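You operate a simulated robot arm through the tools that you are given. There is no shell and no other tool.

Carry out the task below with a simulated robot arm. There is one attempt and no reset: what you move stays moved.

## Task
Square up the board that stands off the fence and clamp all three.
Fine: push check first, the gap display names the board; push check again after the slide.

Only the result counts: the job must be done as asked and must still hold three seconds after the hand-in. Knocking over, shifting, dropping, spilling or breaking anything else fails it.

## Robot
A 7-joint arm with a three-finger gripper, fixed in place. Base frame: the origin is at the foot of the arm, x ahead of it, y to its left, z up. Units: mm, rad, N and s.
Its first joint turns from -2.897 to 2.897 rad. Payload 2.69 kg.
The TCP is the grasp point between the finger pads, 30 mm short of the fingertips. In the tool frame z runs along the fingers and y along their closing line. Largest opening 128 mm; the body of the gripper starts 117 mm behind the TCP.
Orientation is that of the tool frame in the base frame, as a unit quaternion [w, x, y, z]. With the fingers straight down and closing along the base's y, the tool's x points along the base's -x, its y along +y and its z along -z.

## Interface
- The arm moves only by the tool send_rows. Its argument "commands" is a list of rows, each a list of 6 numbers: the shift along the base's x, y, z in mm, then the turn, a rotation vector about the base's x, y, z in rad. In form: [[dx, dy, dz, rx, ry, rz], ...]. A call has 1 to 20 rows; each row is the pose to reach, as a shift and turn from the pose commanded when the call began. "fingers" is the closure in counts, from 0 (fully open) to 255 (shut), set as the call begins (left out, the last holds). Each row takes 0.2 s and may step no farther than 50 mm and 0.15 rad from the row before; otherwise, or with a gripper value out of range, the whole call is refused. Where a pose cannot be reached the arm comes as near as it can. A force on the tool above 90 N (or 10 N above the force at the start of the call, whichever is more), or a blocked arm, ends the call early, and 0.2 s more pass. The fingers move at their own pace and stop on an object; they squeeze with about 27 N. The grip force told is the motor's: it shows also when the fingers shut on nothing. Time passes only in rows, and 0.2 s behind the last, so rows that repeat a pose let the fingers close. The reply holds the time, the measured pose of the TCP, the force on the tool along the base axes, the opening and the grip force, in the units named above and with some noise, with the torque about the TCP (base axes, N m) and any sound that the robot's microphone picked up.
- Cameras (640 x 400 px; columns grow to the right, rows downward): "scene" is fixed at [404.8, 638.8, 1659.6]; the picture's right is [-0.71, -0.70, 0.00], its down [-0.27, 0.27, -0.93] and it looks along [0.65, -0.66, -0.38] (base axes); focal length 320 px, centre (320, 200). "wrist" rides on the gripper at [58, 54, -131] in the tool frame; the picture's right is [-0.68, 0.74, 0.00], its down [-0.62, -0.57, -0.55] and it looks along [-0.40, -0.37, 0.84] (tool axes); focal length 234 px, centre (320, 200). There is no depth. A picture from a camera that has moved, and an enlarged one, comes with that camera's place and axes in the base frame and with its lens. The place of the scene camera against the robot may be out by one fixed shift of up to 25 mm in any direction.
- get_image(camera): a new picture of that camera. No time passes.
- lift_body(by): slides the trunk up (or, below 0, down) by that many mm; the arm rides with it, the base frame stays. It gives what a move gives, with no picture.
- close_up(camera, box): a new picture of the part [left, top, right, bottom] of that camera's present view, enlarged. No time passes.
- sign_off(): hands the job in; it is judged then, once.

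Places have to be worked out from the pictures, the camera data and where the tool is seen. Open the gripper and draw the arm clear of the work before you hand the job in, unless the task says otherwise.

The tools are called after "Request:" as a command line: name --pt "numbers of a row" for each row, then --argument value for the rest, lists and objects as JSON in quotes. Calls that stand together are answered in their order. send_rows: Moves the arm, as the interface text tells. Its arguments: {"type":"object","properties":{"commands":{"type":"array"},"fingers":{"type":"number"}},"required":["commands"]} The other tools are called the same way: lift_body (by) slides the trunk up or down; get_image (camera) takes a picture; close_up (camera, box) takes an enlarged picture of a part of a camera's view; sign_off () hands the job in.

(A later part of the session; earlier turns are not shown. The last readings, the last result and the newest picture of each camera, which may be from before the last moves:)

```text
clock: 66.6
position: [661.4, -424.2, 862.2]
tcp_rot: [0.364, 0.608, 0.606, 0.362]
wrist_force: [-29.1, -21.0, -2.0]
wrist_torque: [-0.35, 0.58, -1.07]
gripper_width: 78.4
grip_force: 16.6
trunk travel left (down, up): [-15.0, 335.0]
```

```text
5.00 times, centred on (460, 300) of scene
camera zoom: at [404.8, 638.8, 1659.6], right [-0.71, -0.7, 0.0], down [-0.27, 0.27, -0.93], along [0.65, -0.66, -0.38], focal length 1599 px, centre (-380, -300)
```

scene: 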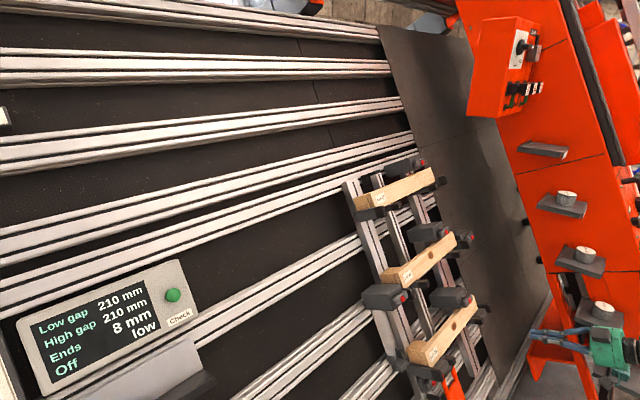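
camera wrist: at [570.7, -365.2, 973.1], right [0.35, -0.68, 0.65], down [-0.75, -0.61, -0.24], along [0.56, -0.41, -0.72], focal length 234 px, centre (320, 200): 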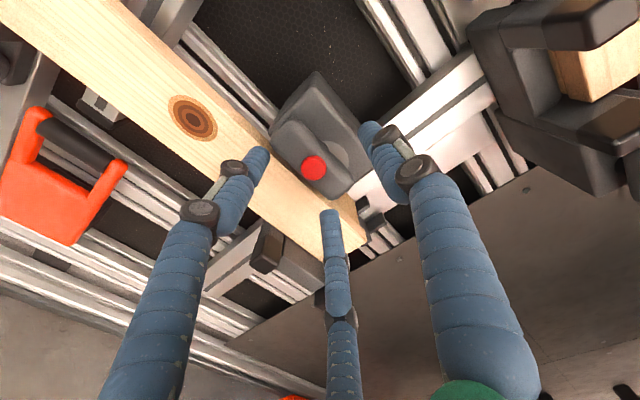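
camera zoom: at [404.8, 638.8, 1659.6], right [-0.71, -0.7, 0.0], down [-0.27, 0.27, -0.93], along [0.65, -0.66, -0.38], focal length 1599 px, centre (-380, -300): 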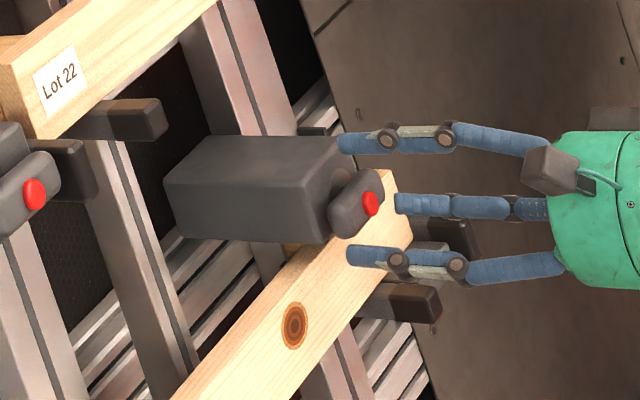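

Contact: about 36 N, and the fingers were pushed apart to 78 mm, so the tips met the clamp box. I'll retreat at once.

Request:
send_rows --pt "-12 0 6.5 0 0 0" --pt "-22 0 11.9 0 0 0" --pt "-22 0 11.9 0 0 0"

Request:
get_image --camera "wrist"

Request:
close_up --camera "scene" --box '[410, 260, 510, 340]'

Request:
close_up --camera "scene" --box '[360, 270, 500, 400]'

```text
clock: 67.4
position: [640.0, -421.1, 875.1]
tcp_rot: [0.363, 0.606, 0.608, 0.362]
wrist_force: [-0.7, 0.8, 0.3]
wrist_torque: [0.01, 0.01, 0.02]
gripper_width: 52.6
grip_force: 0.0
trunk travel left (down, up): [-15.0, 335.0]
```

```text
taken
camera wrist: at [550.4, -364.1, 985.0], right [0.35, -0.68, 0.65], down [-0.75, -0.62, -0.24], along [0.56, -0.4, -0.72], focal length 234 px, centre (320, 200)
```

wrist: 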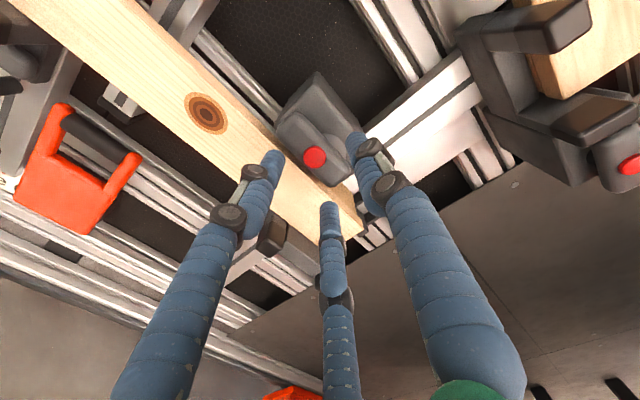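

```text
5.00 times, centred on (460, 300) of scene
camera zoom: at [404.8, 638.8, 1659.6], right [-0.71, -0.7, 0.0], down [-0.27, 0.27, -0.93], along [0.65, -0.66, -0.38], focal length 1599 px, centre (-380, -300)
```

zoom: 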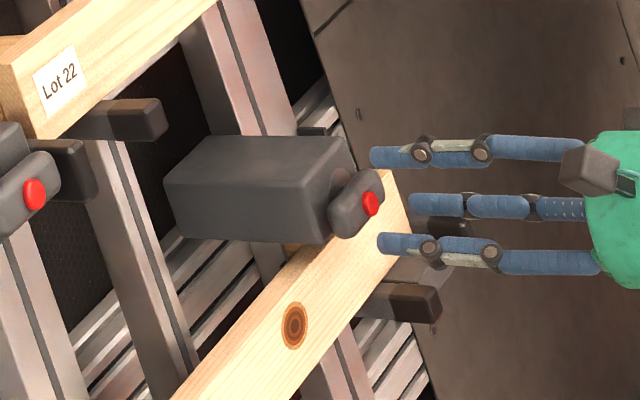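

```text
3.08 times, centred on (430, 335) of scene
camera zoom: at [404.8, 638.8, 1659.6], right [-0.71, -0.7, 0.0], down [-0.27, 0.27, -0.93], along [0.65, -0.66, -0.38], focal length 984 px, centre (-18, -215)
```

zoom: 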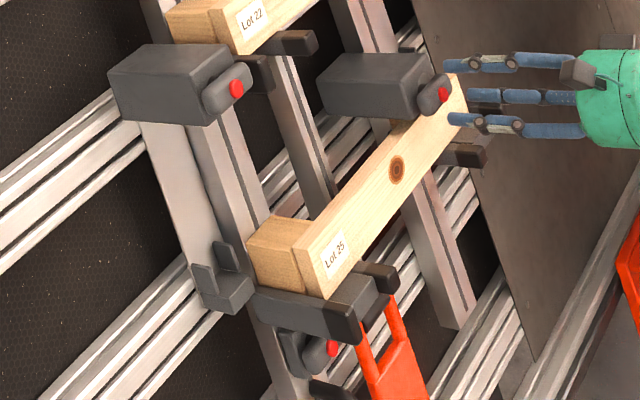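

The board hasn't moved. From the force and torque, it was the lower -y jaw that caught the handle's -y end, so the real gripper has three jaws as pictured. Before trying anything else, I'll compare these clamp handles with the other red-capped locks at high zoom.

Request:
close_up --camera "scene" --box '[365, 275, 415, 315]'

Request:
close_up --camera "scene" --box '[430, 215, 480, 255]'

Request:
close_up --camera "scene" --box '[400, 150, 450, 190]'

Request:
close_up --camera "scene" --box '[410, 350, 460, 400]'

Request:
close_up --camera "scene" --box '[430, 280, 480, 320]'

Request:
close_up --camera "wrist" --box '[560, 80, 640, 200]'

```text
10.00 times, centred on (390, 295) of scene
camera zoom: at [404.8, 638.8, 1659.6], right [-0.71, -0.7, 0.0], down [-0.27, 0.27, -0.93], along [0.65, -0.66, -0.38], focal length 3199 px, centre (-380, -750)
```

zoom: 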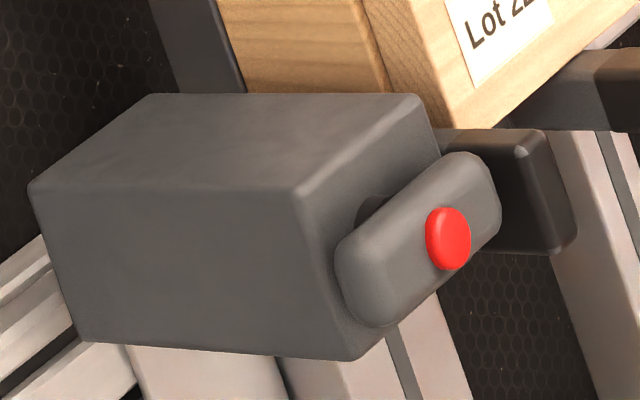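

```text
10.00 times, centred on (455, 235) of scene
camera zoom: at [404.8, 638.8, 1659.6], right [-0.71, -0.7, 0.0], down [-0.27, 0.27, -0.93], along [0.65, -0.66, -0.38], focal length 3199 px, centre (-1030, -150)
```

zoom: 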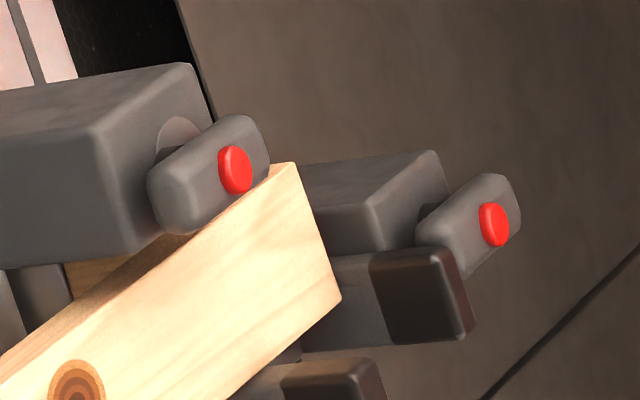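

```text
10.00 times, centred on (425, 170) of scene
camera zoom: at [404.8, 638.8, 1659.6], right [-0.71, -0.7, 0.0], down [-0.27, 0.27, -0.93], along [0.65, -0.66, -0.38], focal length 3199 px, centre (-730, 500)
```

zoom: 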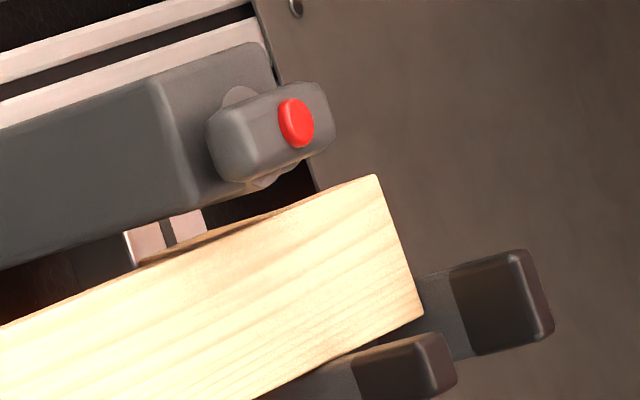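

```text
8.00 times, centred on (435, 375) of scene
camera zoom: at [404.8, 638.8, 1659.6], right [-0.71, -0.7, 0.0], down [-0.27, 0.27, -0.93], along [0.65, -0.66, -0.38], focal length 2559 px, centre (-600, -1200)
```

zoom: 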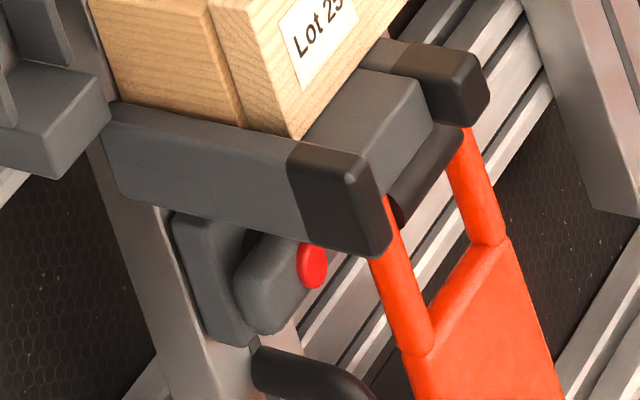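

```text
10.00 times, centred on (455, 300) of scene
camera zoom: at [404.8, 638.8, 1659.6], right [-0.71, -0.7, 0.0], down [-0.27, 0.27, -0.93], along [0.65, -0.66, -0.38], focal length 3199 px, centre (-1030, -800)
```

zoom: 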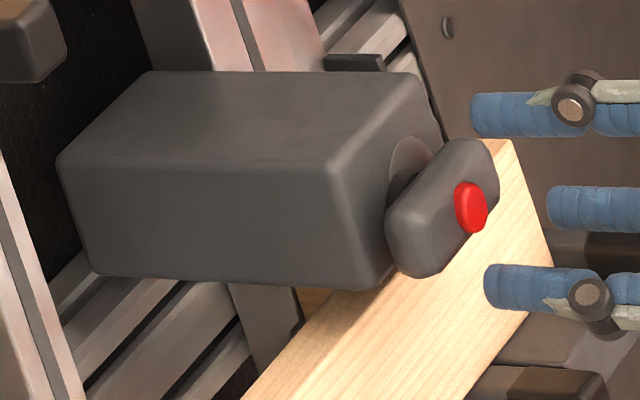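

```text
3.33 times, centred on (600, 140) of wrist
camera zoom: at [550.4, -364.1, 985.0], right [0.35, -0.68, 0.65], down [-0.75, -0.62, -0.24], along [0.56, -0.4, -0.72], focal length 781 px, centre (-613, 400)
```

zoom: 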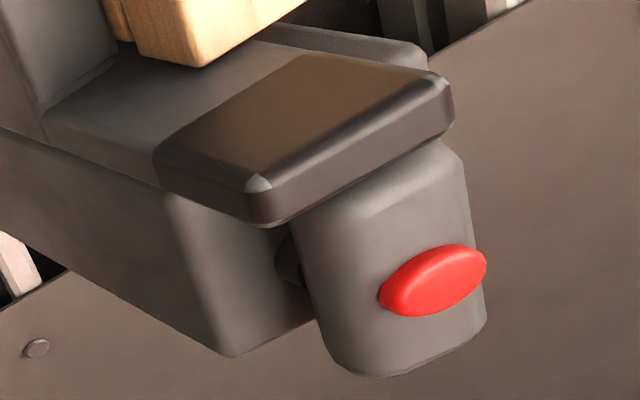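

All the red-capped levers share the same orientation, each offset about 10 mm from its shaft toward +y. I'll try a gentle turn test: close the fingers, place the tip above the handle's long (+y) end, and push it down in small steps.

Request:
send_rows --pt "-12 0 6.5 0 0 0" --pt "-24 0 13 0 0 0" --pt "-20 12 28 0 0 0" --pt "-10 25 42 0 0 0" --pt "-6 33 46.5 0 0 0" --pt "-6 33 46.5 0 0 0" --fingers 255

Request:
send_rows --pt "15 0 -8.1 0 0 0" --pt "30 0 -16.2 0 0 0" --pt "38 0 -20.5 0 0 0" --pt "43 0 -23.2 0 0 0"

Request:
get_image --camera "wrist"

Request:
close_up --camera "scene" --box '[420, 260, 490, 320]'

```text
clock: 68.8
position: [634.9, -388.9, 920.9]
tcp_rot: [0.363, 0.607, 0.607, 0.362]
wrist_force: [0.4, 0.1, -0.5]
wrist_torque: [0.02, -0.01, 0.01]
gripper_width: 2.4
grip_force: 27.1
trunk travel left (down, up): [-15.0, 335.0]
```

```text
clock: 69.8
position: [678.9, -391.2, 899.2]
tcp_rot: [0.364, 0.607, 0.607, 0.362]
wrist_force: [-0.9, 0.1, 0.6]
wrist_torque: [0.01, 0.0, 0.0]
gripper_width: 2.2
grip_force: 27.3
trunk travel left (down, up): [-15.0, 335.0]
```

```text
taken
camera wrist: at [587.9, -331.7, 1008.6], right [0.35, -0.68, 0.65], down [-0.75, -0.62, -0.24], along [0.56, -0.4, -0.72], focal length 234 px, centre (320, 200)
```

wrist: 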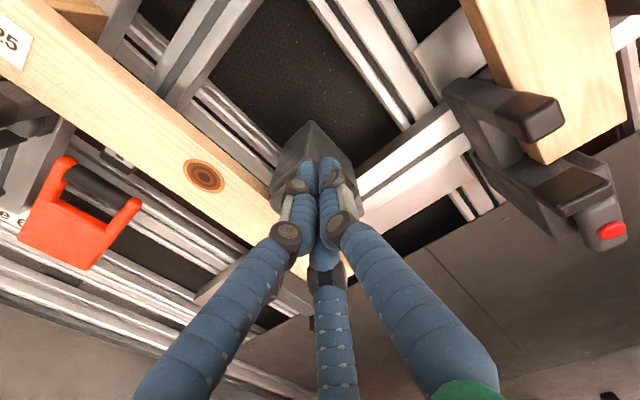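

```text
6.67 times, centred on (455, 290) of scene
camera zoom: at [404.8, 638.8, 1659.6], right [-0.71, -0.7, 0.0], down [-0.27, 0.27, -0.93], along [0.65, -0.66, -0.38], focal length 2133 px, centre (-580, -400)
```

zoom: 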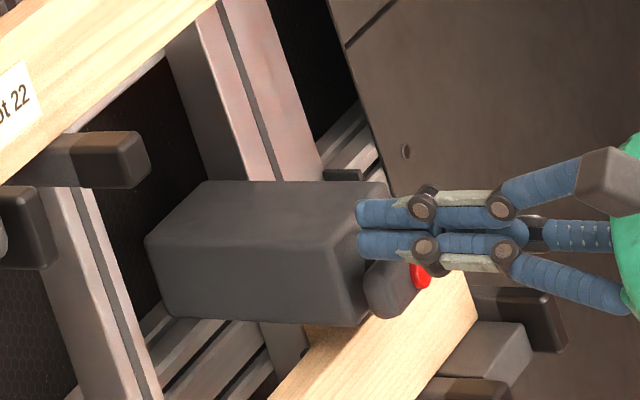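

No contact yet, and the tips are just above the handle's +y end. I'll push down along the wall in small steps.

Request:
send_rows --pt "-1.4 0 -2.6 0 0 0" --pt "-2.9 0 -5.3 0 0 0" --pt "-4.3 0 -7.9 0 0 0" --pt "-5.2 0 -9.7 0 0 0"

Request:
send_rows --pt "-0.95 0 -1.76 0 0 0" --pt "-1.9 0 -3.5 0 0 0"

```text
clock: 70.8
position: [675.1, -388.6, 888.6]
tcp_rot: [0.362, 0.608, 0.607, 0.362]
wrist_force: [-0.4, -0.4, -0.5]
wrist_torque: [-0.03, 0.0, 0.0]
gripper_width: 2.1
grip_force: 27.4
trunk travel left (down, up): [-15.0, 335.0]
```

```text
clock: 71.4
position: [673.3, -389.9, 888.8]
tcp_rot: [0.365, 0.604, 0.608, 0.364]
wrist_force: [21.7, 6.6, 19.5]
wrist_torque: [0.18, -0.64, 0.14]
gripper_width: 2.1
grip_force: 26.9
trunk travel left (down, up): [-15.0, 335.0]
```

That gave about 27 N with a hard stop and no rotation, so it doesn't turn that way. I'll back off and look.

Request:
send_rows --pt "1.9 0 3.5 0 0 0" --pt "6 0 11 0 0 0" --pt "-30 0 30 0 0 0" --pt "-30 0 30 0 0 0"

Request:
close_up --camera "scene" --box '[430, 280, 480, 320]'

Request:
get_image --camera "wrist"

```text
clock: 72.4
position: [641.6, -389.1, 917.8]
tcp_rot: [0.362, 0.607, 0.607, 0.362]
wrist_force: [-0.4, 0.4, 0.0]
wrist_torque: [-0.01, 0.02, -0.01]
gripper_width: 2.3
grip_force: 27.1
trunk travel left (down, up): [-15.0, 335.0]
```

```text
10.00 times, centred on (455, 300) of scene
camera zoom: at [404.8, 638.8, 1659.6], right [-0.71, -0.7, 0.0], down [-0.27, 0.27, -0.93], along [0.65, -0.66, -0.38], focal length 3199 px, centre (-1030, -800)
```

zoom: 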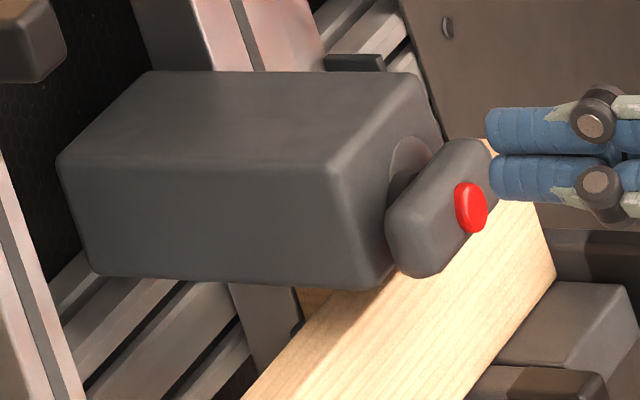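

```text
taken
camera wrist: at [550.3, -330.7, 1026.0], right [0.35, -0.68, 0.65], down [-0.75, -0.62, -0.24], along [0.56, -0.4, -0.72], focal length 234 px, centre (320, 200)
```

wrist: 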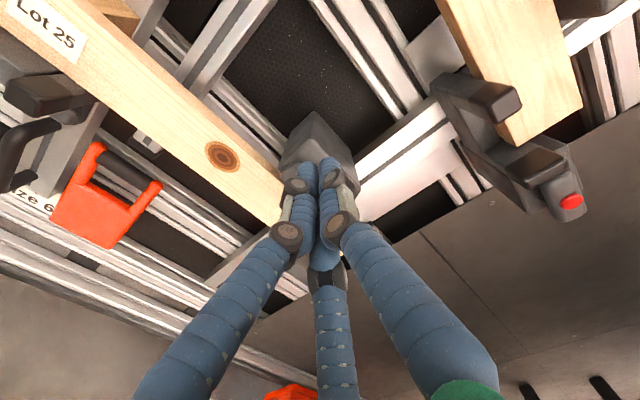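

The handle didn't turn downward. Next test is a firmer straight press on the cap, since 12 N may simply have been too little.

Request:
send_rows --pt "-15 -10 0 0 0 0" --pt "-22 -23 -22 0 0 0" --pt "-12 -23 -38 0 0 0" --pt "0.8 -23 -43.5 0 0 0" --pt "0.8 -23 -43.5 0 0 0"

Request:
send_rows --pt "4.4 0 -2.4 0 0 0" --pt "8.8 0 -4.7 0 0 0" --pt "11.4 0 -6.2 0 0 0" --pt "13.2 0 -7.1 0 0 0"

Request:
send_rows --pt "1.8 0 -1 0 0 0" --pt "3.5 0 -1.9 0 0 0"

```text
clock: 73.6
position: [641.7, -412.5, 871.7]
tcp_rot: [0.362, 0.607, 0.607, 0.362]
wrist_force: [0.5, -0.5, -0.1]
wrist_torque: [0.0, -0.03, 0.01]
gripper_width: 2.3
grip_force: 27.1
trunk travel left (down, up): [-15.0, 335.0]
```

```text
clock: 74.6
position: [652.2, -412.3, 866.0]
tcp_rot: [0.364, 0.607, 0.606, 0.362]
wrist_force: [-40.9, 2.0, 14.1]
wrist_torque: [-0.03, -0.02, 0.11]
gripper_width: 6.2
grip_force: 31.6
trunk travel left (down, up): [-15.0, 335.0]
```

```text
clock: 75.2
position: [654.0, -410.6, 866.4]
tcp_rot: [0.363, 0.608, 0.606, 0.362]
wrist_force: [-50.7, 14.4, 34.0]
wrist_torque: [0.01, -0.38, 0.4]
gripper_width: 5.8
grip_force: 31.5
trunk travel left (down, up): [-15.0, 335.0]
stopped in row 2: the force on the tool passed its limit at 96 N (the readings are from after the stop); the commanded pose is now the measured one
```

Even at about 96 N nothing depressed, so it's not a press. I'll back off, check that nothing changed, and then test turning the other way (upward).

Request:
send_rows --pt "-10 0 5.4 0 0 0" --pt "-30 0 16 0 0 0" --pt "-30 0 16 0 0 0"

Request:
close_up --camera "scene" --box '[430, 280, 480, 320]'

Request:
get_image --camera "scene"

Request:
close_up --camera "wrist" --box '[240, 60, 420, 180]'

```text
clock: 76.0
position: [626.5, -412.7, 879.0]
tcp_rot: [0.362, 0.608, 0.607, 0.362]
wrist_force: [-0.2, -0.5, 0.3]
wrist_torque: [-0.02, 0.0, -0.02]
gripper_width: 2.1
grip_force: 31.5
trunk travel left (down, up): [-15.0, 335.0]
```

```text
10.00 times, centred on (455, 300) of scene
camera zoom: at [404.8, 638.8, 1659.6], right [-0.71, -0.7, 0.0], down [-0.27, 0.27, -0.93], along [0.65, -0.66, -0.38], focal length 3199 px, centre (-1030, -800)
```

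zoom: 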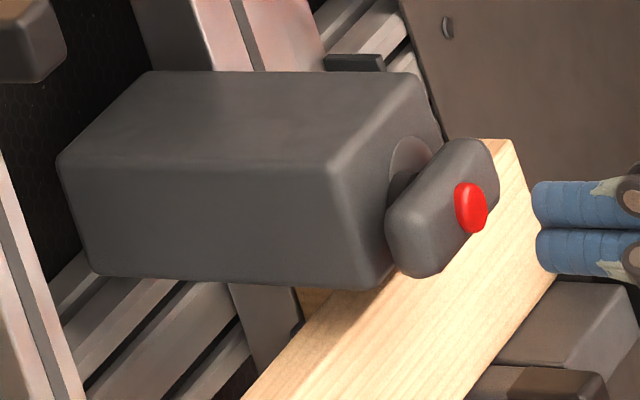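

```text
taken
```

scene: 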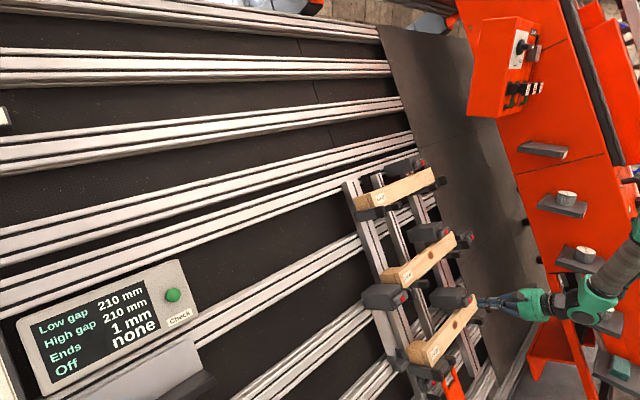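

```text
3.33 times, centred on (330, 120) of wrist
camera zoom: at [536.4, -353.3, 989.2], right [0.35, -0.68, 0.65], down [-0.75, -0.61, -0.24], along [0.56, -0.4, -0.73], focal length 781 px, centre (287, 467)
```

zoom: 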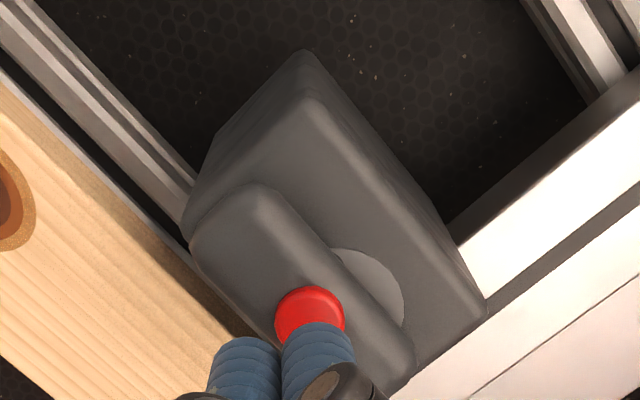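

Nothing changed and the Check display is unaffected. Now I'll place the tip under the handle's +y end, in front of the board face, and push upward along the wall.

Request:
send_rows --pt "-8 12 -14 0 0 0" --pt "-16 24.7 -28 0 0 0" --pt "-1 24.7 -36 0 0 0" --pt "14 24.7 -44 0 0 0" --pt "17.5 24.7 -46 0 0 0"

Request:
get_image --camera "wrist"

Request:
close_up --camera "scene" --box '[430, 280, 480, 320]'

```text
clock: 77.2
position: [644.9, -386.6, 831.9]
tcp_rot: [0.361, 0.609, 0.607, 0.361]
wrist_force: [-0.3, -0.5, 0.2]
wrist_torque: [-0.02, 0.0, -0.04]
gripper_width: 2.2
grip_force: 31.8
trunk travel left (down, up): [-15.0, 335.0]
```

```text
taken
camera wrist: at [554.2, -327.7, 941.8], right [0.35, -0.68, 0.65], down [-0.75, -0.61, -0.24], along [0.56, -0.4, -0.73], focal length 234 px, centre (320, 200)
```

wrist: 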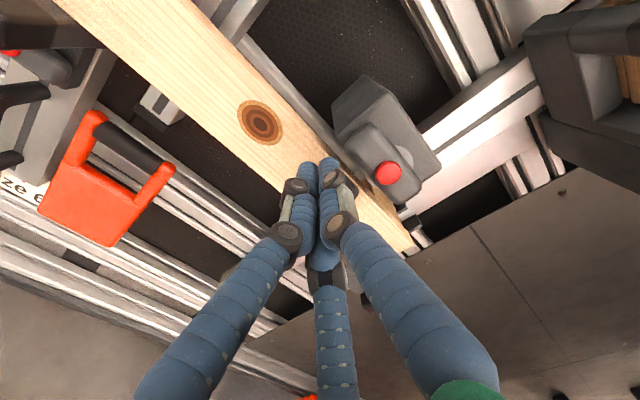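

```text
10.00 times, centred on (455, 300) of scene
camera zoom: at [404.8, 638.8, 1659.6], right [-0.71, -0.7, 0.0], down [-0.27, 0.27, -0.93], along [0.65, -0.66, -0.38], focal length 3199 px, centre (-1030, -800)
```

zoom: 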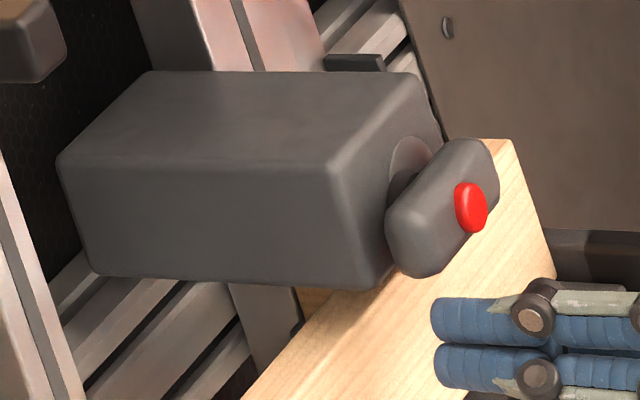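

The tip is positioned under the handle, so I'll push upward in small steps.

Request:
send_rows --pt "1.4 0 2.6 0 0 0" --pt "2.9 0 5.3 0 0 0" --pt "3.8 0 7 0 0 0"

Request:
send_rows --pt "0.95 0 1.76 0 0 0" --pt "1.9 0 3.5 0 0 0"

```text
clock: 78.0
position: [648.1, -385.0, 838.8]
tcp_rot: [0.36, 0.609, 0.607, 0.361]
wrist_force: [-4.7, 1.2, -3.0]
wrist_torque: [-0.04, 0.09, 0.0]
gripper_width: 2.4
grip_force: 31.4
trunk travel left (down, up): [-15.0, 335.0]
```

```text
clock: 78.6
position: [648.8, -386.6, 842.0]
tcp_rot: [0.362, 0.608, 0.608, 0.361]
wrist_force: [-1.4, 3.4, -5.5]
wrist_torque: [0.0, 0.09, 0.09]
gripper_width: 2.3
grip_force: 31.4
trunk travel left (down, up): [-15.0, 335.0]
```

The force stays at about 5 N while it moves, so the handle may be turning upward. I'll check.

Request:
close_up --camera "scene" --box '[430, 280, 480, 320]'

Request:
send_rows --pt "1.4 0 2.6 0 0 0" --pt "2.4 0 4.4 0 0 0" --pt "2.4 0 4.4 0 0 0"

Request:
close_up --camera "scene" --box '[430, 280, 480, 320]'

Request:
close_up --camera "wrist" --box '[260, 60, 440, 220]'

```text
10.00 times, centred on (455, 300) of scene
camera zoom: at [404.8, 638.8, 1659.6], right [-0.71, -0.7, 0.0], down [-0.27, 0.27, -0.93], along [0.65, -0.66, -0.38], focal length 3199 px, centre (-1030, -800)
```

zoom: 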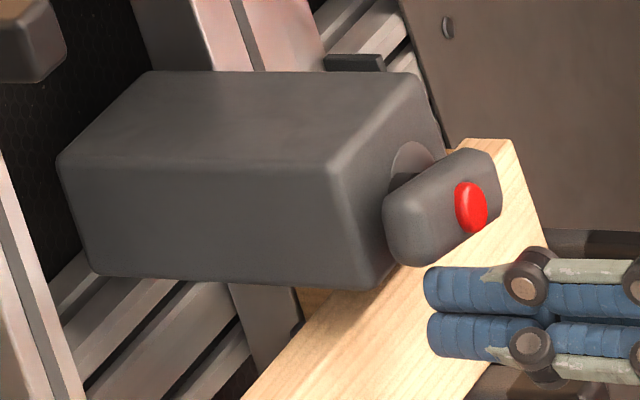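

```text
clock: 79.4
position: [652.8, -388.3, 848.3]
tcp_rot: [0.363, 0.608, 0.607, 0.36]
wrist_force: [-1.2, 3.3, -1.3]
wrist_torque: [0.0, 0.04, 0.1]
gripper_width: 1.9
grip_force: 31.8
trunk travel left (down, up): [-15.0, 335.0]
```

```text
10.00 times, centred on (455, 300) of scene
camera zoom: at [404.8, 638.8, 1659.6], right [-0.71, -0.7, 0.0], down [-0.27, 0.27, -0.93], along [0.65, -0.66, -0.38], focal length 3199 px, centre (-1030, -800)
```

zoom: 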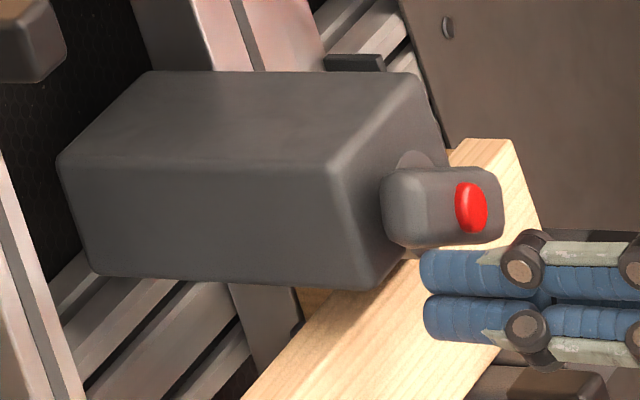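

```text
2.50 times, centred on (350, 140) of wrist
camera zoom: at [561.5, -329.0, 958.2], right [0.35, -0.68, 0.65], down [-0.75, -0.61, -0.24], along [0.56, -0.4, -0.73], focal length 585 px, centre (245, 350)
```

zoom: 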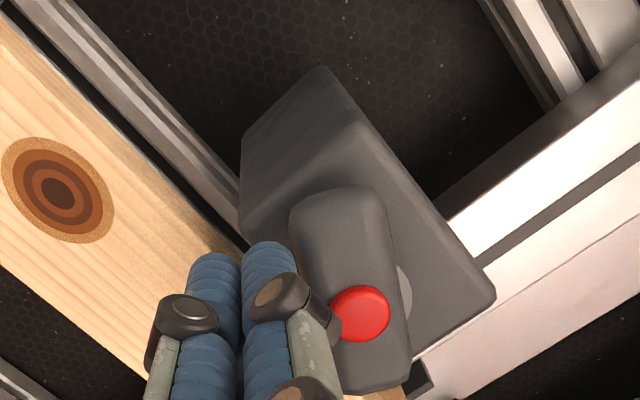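

The handle is turning upward, about 30° so far, around the red cap, which hasn't moved. I'll follow the arc around the cap to take it toward 90°.

Request:
send_rows --pt "1.5 3.5 2.8 0 0 0" --pt "3.1 7 5.7 0 0 0" --pt "5.2 10.5 9.6 0 0 0" --pt "7.4 13.5 13.6 0 0 0" --pt "9.7 13.3 18 0 0 0" --pt "12 12.7 22.2 0 0 0"

Request:
close_up --camera "scene" --box '[430, 280, 480, 320]'

Request:
close_up --camera "wrist" --box '[260, 60, 440, 220]'

```text
clock: 80.8
position: [661.8, -375.6, 870.0]
tcp_rot: [0.362, 0.609, 0.606, 0.361]
wrist_force: [-0.3, 0.6, 0.3]
wrist_torque: [0.0, 0.02, -0.01]
gripper_width: 2.0
grip_force: 31.0
trunk travel left (down, up): [-15.0, 335.0]
```

```text
10.00 times, centred on (455, 300) of scene
camera zoom: at [404.8, 638.8, 1659.6], right [-0.71, -0.7, 0.0], down [-0.27, 0.27, -0.93], along [0.65, -0.66, -0.38], focal length 3199 px, centre (-1030, -800)
```

zoom: 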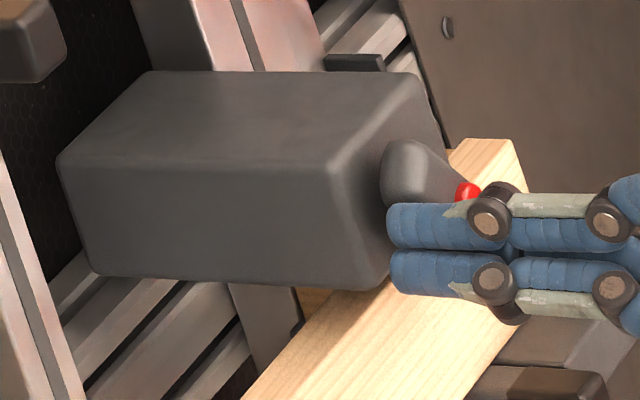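

```text
2.50 times, centred on (350, 140) of wrist
camera zoom: at [572.1, -316.8, 980.1], right [0.35, -0.68, 0.65], down [-0.75, -0.61, -0.24], along [0.56, -0.4, -0.73], focal length 585 px, centre (245, 350)
```

zoom: 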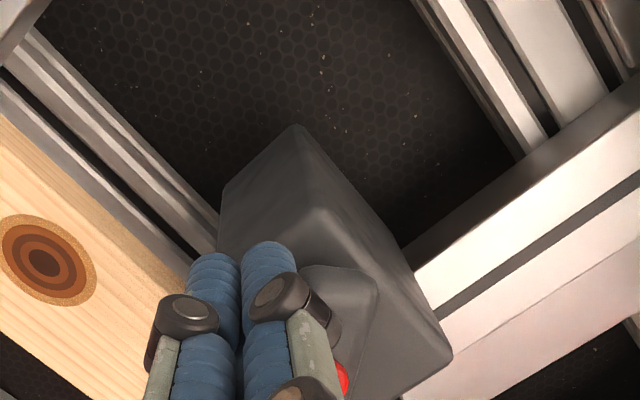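

It's still turning freely, now at about 55°. I'll continue along the arc.

Request:
send_rows --pt "2.7 -1.2 5 0 0 0" --pt "5.4 -2.9 10 0 0 0" --pt "7.3 -5.2 13.6 0 0 0" --pt "9.3 -8.4 17.2 0 0 0"

Request:
close_up --camera "scene" --box '[430, 280, 480, 320]'

Request:
get_image --camera "wrist"

```text
clock: 81.8
position: [673.0, -384.7, 889.0]
tcp_rot: [0.361, 0.609, 0.607, 0.361]
wrist_force: [0.6, -0.4, 0.1]
wrist_torque: [0.0, -0.01, 0.02]
gripper_width: 2.0
grip_force: 32.0
trunk travel left (down, up): [-15.0, 335.0]
```

```text
10.00 times, centred on (455, 300) of scene
camera zoom: at [404.8, 638.8, 1659.6], right [-0.71, -0.7, 0.0], down [-0.27, 0.27, -0.93], along [0.65, -0.66, -0.38], focal length 3199 px, centre (-1030, -800)
```

zoom: 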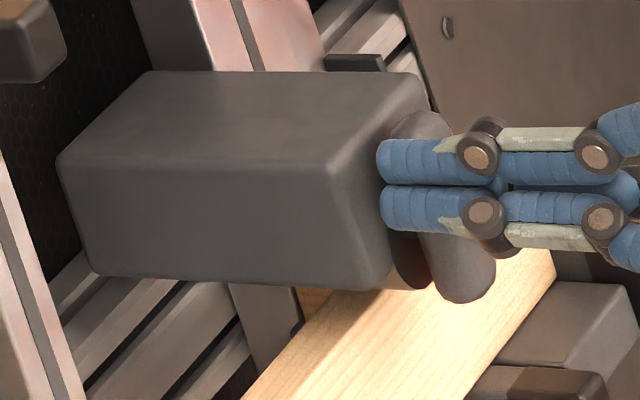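

```text
taken
camera wrist: at [582.0, -324.6, 998.6], right [0.35, -0.68, 0.65], down [-0.75, -0.61, -0.24], along [0.56, -0.4, -0.73], focal length 234 px, centre (320, 200)
```

wrist: 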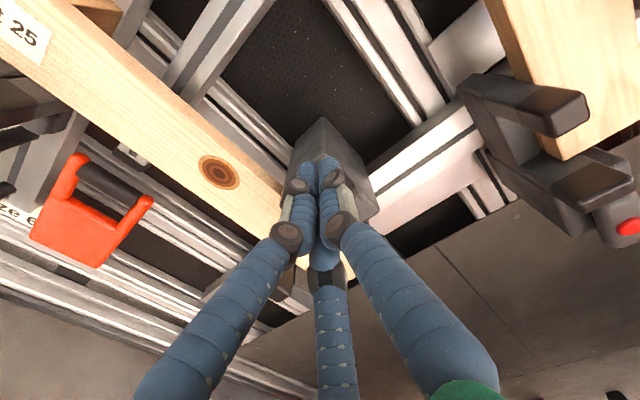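

The handle is now roughly perpendicular to the board. I'll nudge a little further to find its end stop.

Request:
send_rows --pt "0.5 -2 1 0 0 0" --pt "1 -4 1.8 0 0 0" --pt "1 -4 1.8 0 0 0"

```text
clock: 82.6
position: [673.3, -386.1, 888.7]
tcp_rot: [0.361, 0.609, 0.607, 0.361]
wrist_force: [1.0, 25.4, -3.6]
wrist_torque: [0.46, -0.01, 0.46]
gripper_width: 2.0
grip_force: 31.3
trunk travel left (down, up): [-15.0, 335.0]
```

That's a firm end stop (25 N), so the handle has reached its limit at about 90°. I'll withdraw and look.

Request:
send_rows --pt "0 6 0 0 0 0" --pt "-15 8 8 0 0 0" --pt "-45 8 24 0 0 0" --pt "-75 8 40 0 0 0" --pt "-75 8 40 0 0 0"

Request:
close_up --camera "scene" --box '[430, 280, 480, 320]'

Request:
close_up --camera "scene" --box '[340, 150, 500, 400]'

Request:
get_image --camera "wrist"

```text
clock: 83.8
position: [598.5, -379.7, 930.7]
tcp_rot: [0.361, 0.609, 0.607, 0.362]
wrist_force: [0.1, 0.1, 0.1]
wrist_torque: [0.02, 0.06, 0.01]
gripper_width: 2.1
grip_force: 31.6
trunk travel left (down, up): [-15.0, 335.0]
```

```text
10.00 times, centred on (455, 300) of scene
camera zoom: at [404.8, 638.8, 1659.6], right [-0.71, -0.7, 0.0], down [-0.27, 0.27, -0.93], along [0.65, -0.66, -0.38], focal length 3199 px, centre (-1030, -800)
```

zoom: 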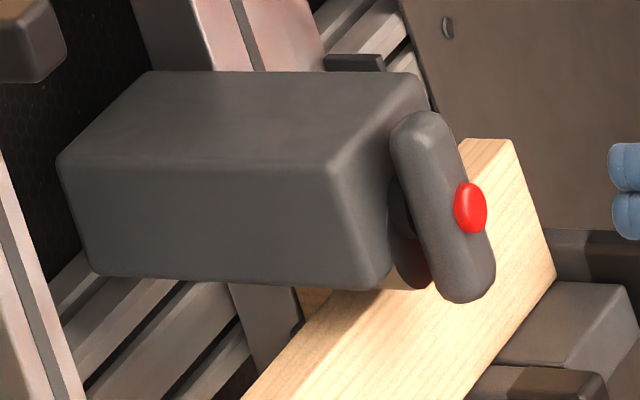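

```text
1.60 times, centred on (420, 275) of scene
camera zoom: at [404.8, 638.8, 1659.6], right [-0.71, -0.7, 0.0], down [-0.27, 0.27, -0.93], along [0.65, -0.66, -0.38], focal length 512 px, centre (160, 80)
```

zoom: 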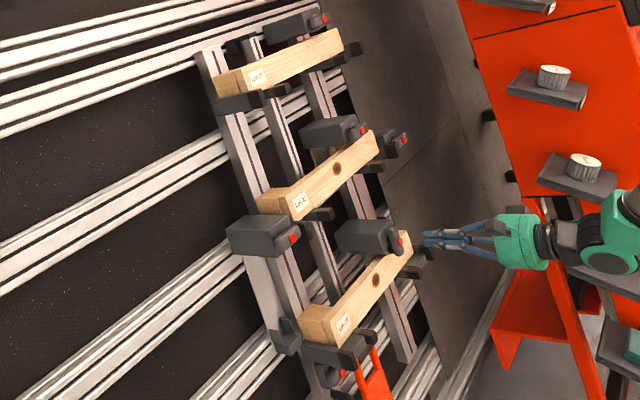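

```text
taken
camera wrist: at [508.2, -320.9, 1040.4], right [0.35, -0.68, 0.65], down [-0.75, -0.61, -0.24], along [0.56, -0.4, -0.73], focal length 234 px, centre (320, 200)
```

wrist: 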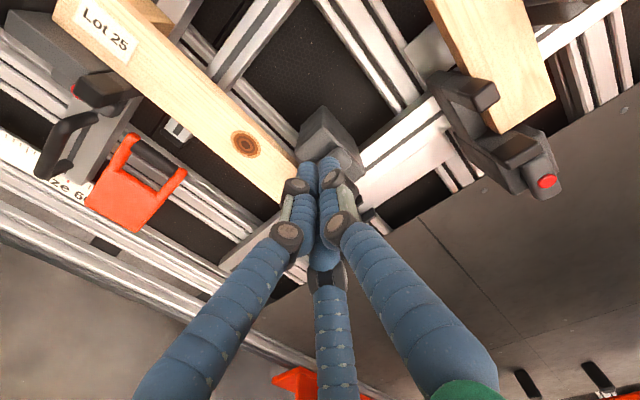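

The handle now stands at 90°, and the eccentric disc behind it has swung down onto the board, so the low clamp is set. The middle clamp has the same geometry 270 mm further up the wall, so I'll raise the trunk and repeat there.

Request:
lift_body --by 237.6

Request:
send_rows --pt "30 -3 -20 0 0 0" --pt "65 -7 -40 0 0 0" --pt "95 -7 -57 0 0 0" --pt "109 -7 -68 0 0 0" --pt "109 -7 -68 0 0 0"

Request:
get_image --camera "wrist"

Request:
close_up --camera "scene" --box '[410, 205, 490, 265]'

```text
clock: 86.2
position: [598.1, -379.6, 1168.1]
tcp_rot: [0.362, 0.608, 0.607, 0.362]
wrist_force: [0.1, -0.3, -0.1]
wrist_torque: [0.03, 0.0, 0.01]
gripper_width: 2.1
grip_force: 31.7
trunk travel left (down, up): [-253.0, 97.0]
```

```text
clock: 87.4
position: [708.1, -386.3, 1099.4]
tcp_rot: [0.361, 0.609, 0.607, 0.362]
wrist_force: [-0.7, 0.7, -0.8]
wrist_torque: [0.0, -0.01, -0.04]
gripper_width: 2.3
grip_force: 32.0
trunk travel left (down, up): [-253.0, 97.0]
```

```text
taken
camera wrist: at [618.5, -328.4, 1209.3], right [0.35, -0.68, 0.65], down [-0.75, -0.61, -0.24], along [0.56, -0.4, -0.73], focal length 234 px, centre (320, 200)
```

wrist: 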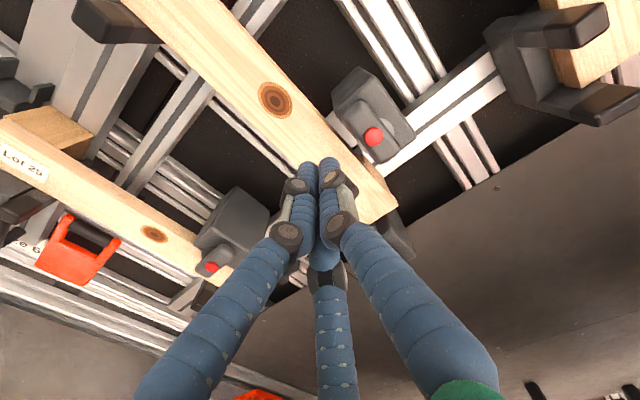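

```text
6.67 times, centred on (450, 235) of scene
camera zoom: at [404.8, 638.8, 1659.6], right [-0.71, -0.7, 0.0], down [-0.27, 0.27, -0.93], along [0.65, -0.66, -0.38], focal length 2133 px, centre (-547, -33)
```

zoom: 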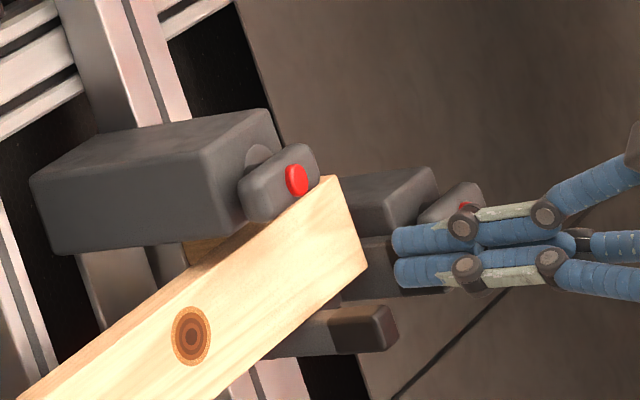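

The middle red cap triangulates to (805, -414, 1096), exactly 270 mm above the low one. I'll move in under the handle's +y end.

Request:
send_rows --pt "20 0 -11 0 0 0" --pt "40 0 -21 0 0 0" --pt "55 0 -27 0 0 0" --pt "65 0 -30 0 0 0" --pt "65 0 -30 0 0 0"

Request:
send_rows --pt "1.4 0 2.6 0 0 0" --pt "2.9 0 5.3 0 0 0" --pt "3.8 0 7 0 0 0"

Request:
close_up --camera "scene" --box '[420, 210, 470, 250]'

```text
clock: 88.6
position: [774.9, -387.1, 1069.2]
tcp_rot: [0.361, 0.609, 0.607, 0.361]
wrist_force: [-0.4, -0.2, -0.2]
wrist_torque: [0.02, 0.03, 0.01]
gripper_width: 2.1
grip_force: 31.3
trunk travel left (down, up): [-253.0, 97.0]
```

```text
clock: 89.4
position: [776.5, -386.0, 1076.0]
tcp_rot: [0.36, 0.609, 0.608, 0.361]
wrist_force: [-3.5, 2.5, -4.2]
wrist_torque: [-0.04, 0.09, 0.06]
gripper_width: 2.3
grip_force: 31.2
trunk travel left (down, up): [-253.0, 97.0]
```

```text
10.00 times, centred on (445, 230) of scene
camera zoom: at [404.8, 638.8, 1659.6], right [-0.71, -0.7, 0.0], down [-0.27, 0.27, -0.93], along [0.65, -0.66, -0.38], focal length 3199 px, centre (-930, -100)
```

zoom: 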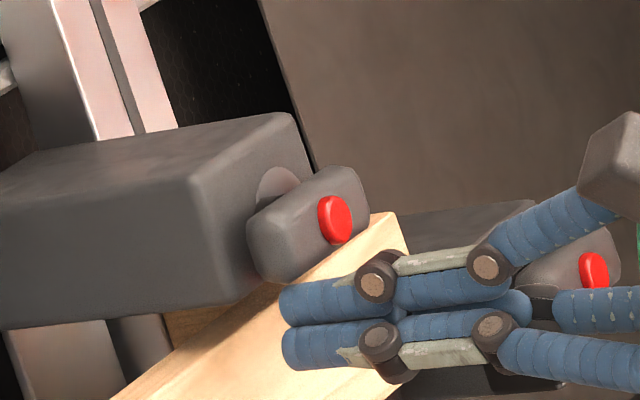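

The feel and contact are the same as on the low clamp. I'll follow the same arc around the cap.

Request:
send_rows --pt "1.8 2.2 3.2 0 0 0" --pt "3.5 4.4 6.5 0 0 0" --pt "5.6 6.6 10.4 0 0 0" --pt "7.7 8.7 14.3 0 0 0" --pt "10 9.8 18.5 0 0 0" --pt "12.3 10.5 22.8 0 0 0" --pt "14.6 10.2 27 0 0 0" --pt "17 9.7 31.4 0 0 0"

Request:
close_up --camera "scene" --box '[420, 210, 470, 250]'

Request:
send_rows --pt "2.1 -1.5 4 0 0 0" --pt "4.3 -3.2 8.1 0 0 0" --pt "6.9 -6.6 13 0 0 0" --pt "8.2 -8.7 15.2 0 0 0"

Request:
close_up --camera "scene" --box '[420, 210, 470, 250]'

```text
clock: 91.2
position: [793.2, -377.8, 1107.8]
tcp_rot: [0.361, 0.608, 0.607, 0.361]
wrist_force: [0.5, -0.3, 0.2]
wrist_torque: [-0.05, 0.02, 0.03]
gripper_width: 2.3
grip_force: 32.0
trunk travel left (down, up): [-253.0, 97.0]
```

```text
10.00 times, centred on (445, 230) of scene
camera zoom: at [404.8, 638.8, 1659.6], right [-0.71, -0.7, 0.0], down [-0.27, 0.27, -0.93], along [0.65, -0.66, -0.38], focal length 3199 px, centre (-930, -100)
```

zoom: 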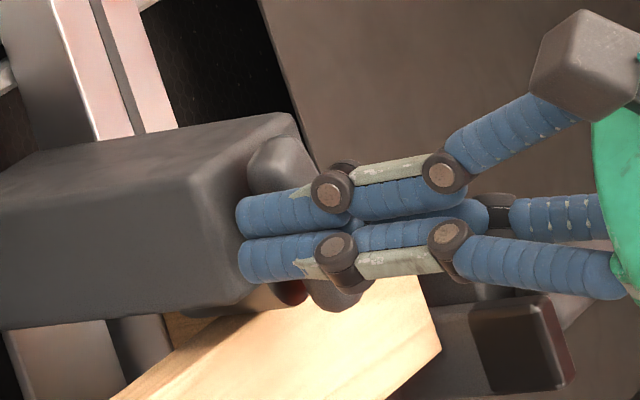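

```text
clock: 92.2
position: [801.4, -384.9, 1122.2]
tcp_rot: [0.361, 0.609, 0.607, 0.36]
wrist_force: [-0.7, 2.5, -1.6]
wrist_torque: [0.06, 0.06, 0.06]
gripper_width: 2.0
grip_force: 31.6
trunk travel left (down, up): [-253.0, 97.0]
```

```text
10.00 times, centred on (445, 230) of scene
camera zoom: at [404.8, 638.8, 1659.6], right [-0.71, -0.7, 0.0], down [-0.27, 0.27, -0.93], along [0.65, -0.66, -0.38], focal length 3199 px, centre (-930, -100)
```

zoom: 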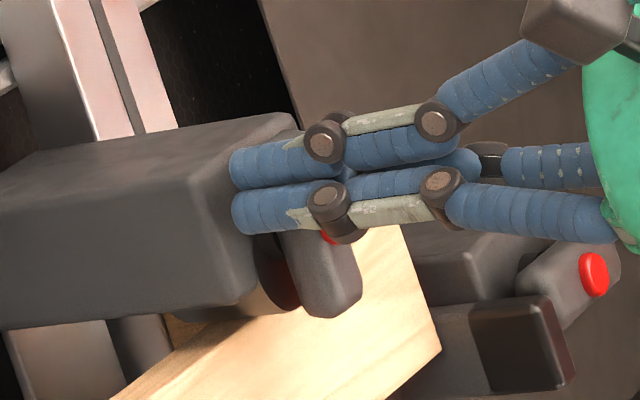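

The handle is nearly vertical. I'll make the final nudge to its stop.

Request:
send_rows --pt "0.5 -2 1 0 0 0" --pt "1 -4 1.8 0 0 0" --pt "1 -4 1.8 0 0 0"

Request:
send_rows --pt "0 6 0 0 0 0" --pt "-15 10 8 0 0 0" --pt "-45 10 24 0 0 0" --pt "-75 10 40 0 0 0" --pt "-75 10 40 0 0 0"

Request:
close_up --camera "scene" --box '[420, 210, 470, 250]'

Request:
get_image --camera "wrist"

```text
clock: 93.0
position: [801.3, -387.3, 1122.3]
tcp_rot: [0.36, 0.608, 0.608, 0.361]
wrist_force: [-12.3, 42.3, -7.2]
wrist_torque: [0.67, 0.3, 0.39]
gripper_width: 1.8
grip_force: 31.3
trunk travel left (down, up): [-253.0, 97.0]
```

```text
clock: 94.2
position: [725.3, -381.0, 1167.6]
tcp_rot: [0.362, 0.608, 0.606, 0.362]
wrist_force: [0.1, 0.4, 0.1]
wrist_torque: [0.04, 0.02, -0.02]
gripper_width: 2.1
grip_force: 31.4
trunk travel left (down, up): [-253.0, 97.0]
```

```text
10.00 times, centred on (445, 230) of scene
camera zoom: at [404.8, 638.8, 1659.6], right [-0.71, -0.7, 0.0], down [-0.27, 0.27, -0.93], along [0.65, -0.66, -0.38], focal length 3199 px, centre (-930, -100)
```

zoom: 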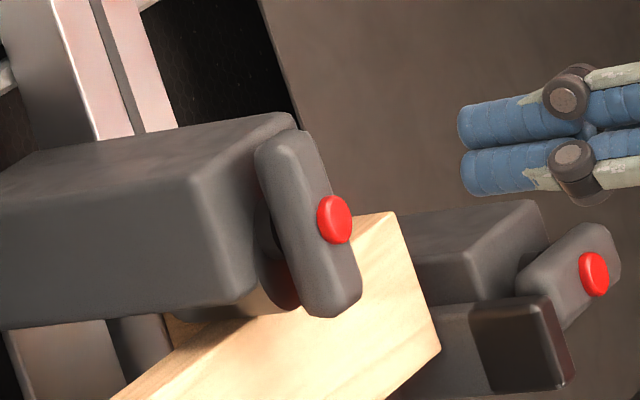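

```text
taken
camera wrist: at [634.3, -322.4, 1277.4], right [0.35, -0.68, 0.65], down [-0.75, -0.61, -0.24], along [0.56, -0.4, -0.72], focal length 234 px, centre (320, 200)
```

wrist: 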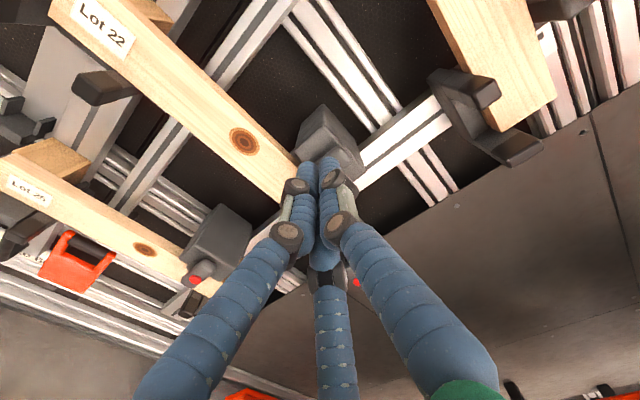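

The middle clamp is set. Now the top one, which is another 270 mm up the wall. I'll raise the trunk by the remaining travel and move to the pre-approach pose.

Request:
lift_body --by 95

Request:
send_rows --pt "20 -1 25 0 0 0" --pt "45 -3 50 0 0 0" --pt "80 -5 70 0 0 0" --pt "110 -5 75 0 0 0" --pt "110 -5 75 0 0 0"

Request:
get_image --camera "wrist"

Request:
close_up --camera "scene" --box '[380, 140, 460, 200]'

```text
clock: 95.5
position: [726.2, -381.0, 1261.2]
tcp_rot: [0.362, 0.609, 0.606, 0.362]
wrist_force: [-0.2, -0.2, 0.0]
wrist_torque: [0.0, 0.04, 0.03]
gripper_width: 2.2
grip_force: 31.2
trunk travel left (down, up): [-348.0, 2.0]
```

```text
clock: 96.7
position: [835.1, -385.7, 1335.7]
tcp_rot: [0.362, 0.608, 0.607, 0.362]
wrist_force: [-0.2, 0.2, 0.3]
wrist_torque: [-0.02, -0.04, 0.01]
gripper_width: 2.3
grip_force: 31.7
trunk travel left (down, up): [-348.0, 2.0]
```

```text
taken
camera wrist: at [745.6, -327.8, 1445.3], right [0.35, -0.68, 0.65], down [-0.75, -0.61, -0.24], along [0.56, -0.4, -0.73], focal length 234 px, centre (320, 200)
```

wrist: 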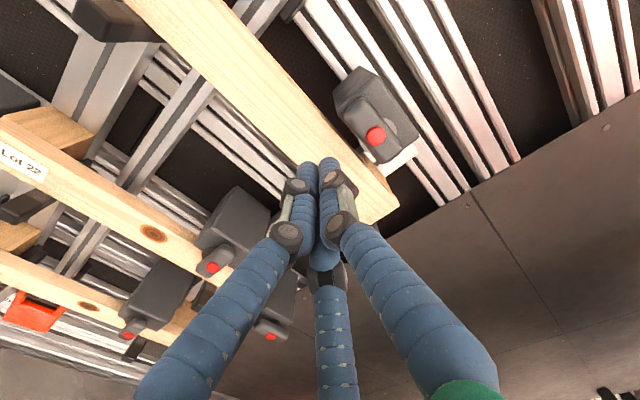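

```text
6.67 times, centred on (420, 170) of scene
camera zoom: at [404.8, 638.8, 1659.6], right [-0.71, -0.7, 0.0], down [-0.27, 0.27, -0.93], along [0.65, -0.66, -0.38], focal length 2133 px, centre (-347, 400)
```

zoom: 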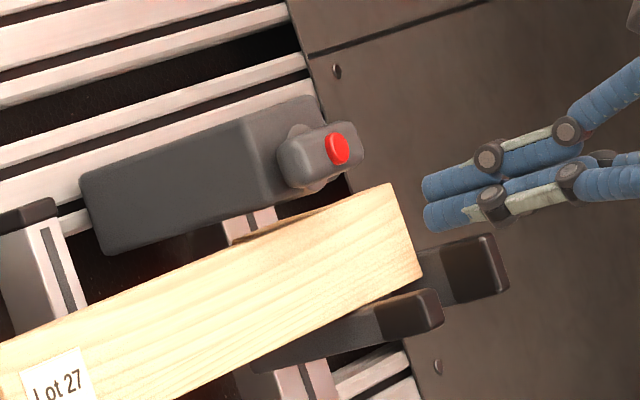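

The top cap sits at the same relative spot (v = +270 mm). I'll repeat the approach and the push.

Request:
send_rows --pt "20 0 -11 0 0 0" --pt "40 0 -21 0 0 0" --pt "55 -0.5 -26 0 0 0" --pt "66 -1 -28.5 0 0 0" --pt "66 -1 -28.5 0 0 0"

Request:
send_rows --pt "1.4 0 2.6 0 0 0" --pt "2.9 0 5.3 0 0 0" --pt "3.8 0 7 0 0 0"

Request:
close_up --camera "scene" --box '[395, 150, 445, 190]'

```text
clock: 97.9
position: [901.4, -385.2, 1307.5]
tcp_rot: [0.362, 0.609, 0.606, 0.361]
wrist_force: [-0.3, 0.4, 0.0]
wrist_torque: [0.01, 0.01, 0.0]
gripper_width: 2.2
grip_force: 31.0
trunk travel left (down, up): [-348.0, 2.0]
```

```text
clock: 98.7
position: [904.5, -387.1, 1314.4]
tcp_rot: [0.36, 0.609, 0.607, 0.361]
wrist_force: [-3.6, 2.2, -4.2]
wrist_torque: [-0.04, 0.03, -0.01]
gripper_width: 2.0
grip_force: 31.4
trunk travel left (down, up): [-348.0, 2.0]
```

```text
10.00 times, centred on (420, 170) of scene
camera zoom: at [404.8, 638.8, 1659.6], right [-0.71, -0.7, 0.0], down [-0.27, 0.27, -0.93], along [0.65, -0.66, -0.38], focal length 3199 px, centre (-680, 500)
```

zoom: 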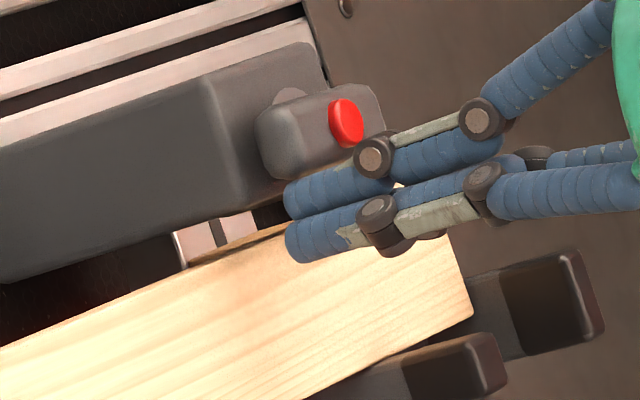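

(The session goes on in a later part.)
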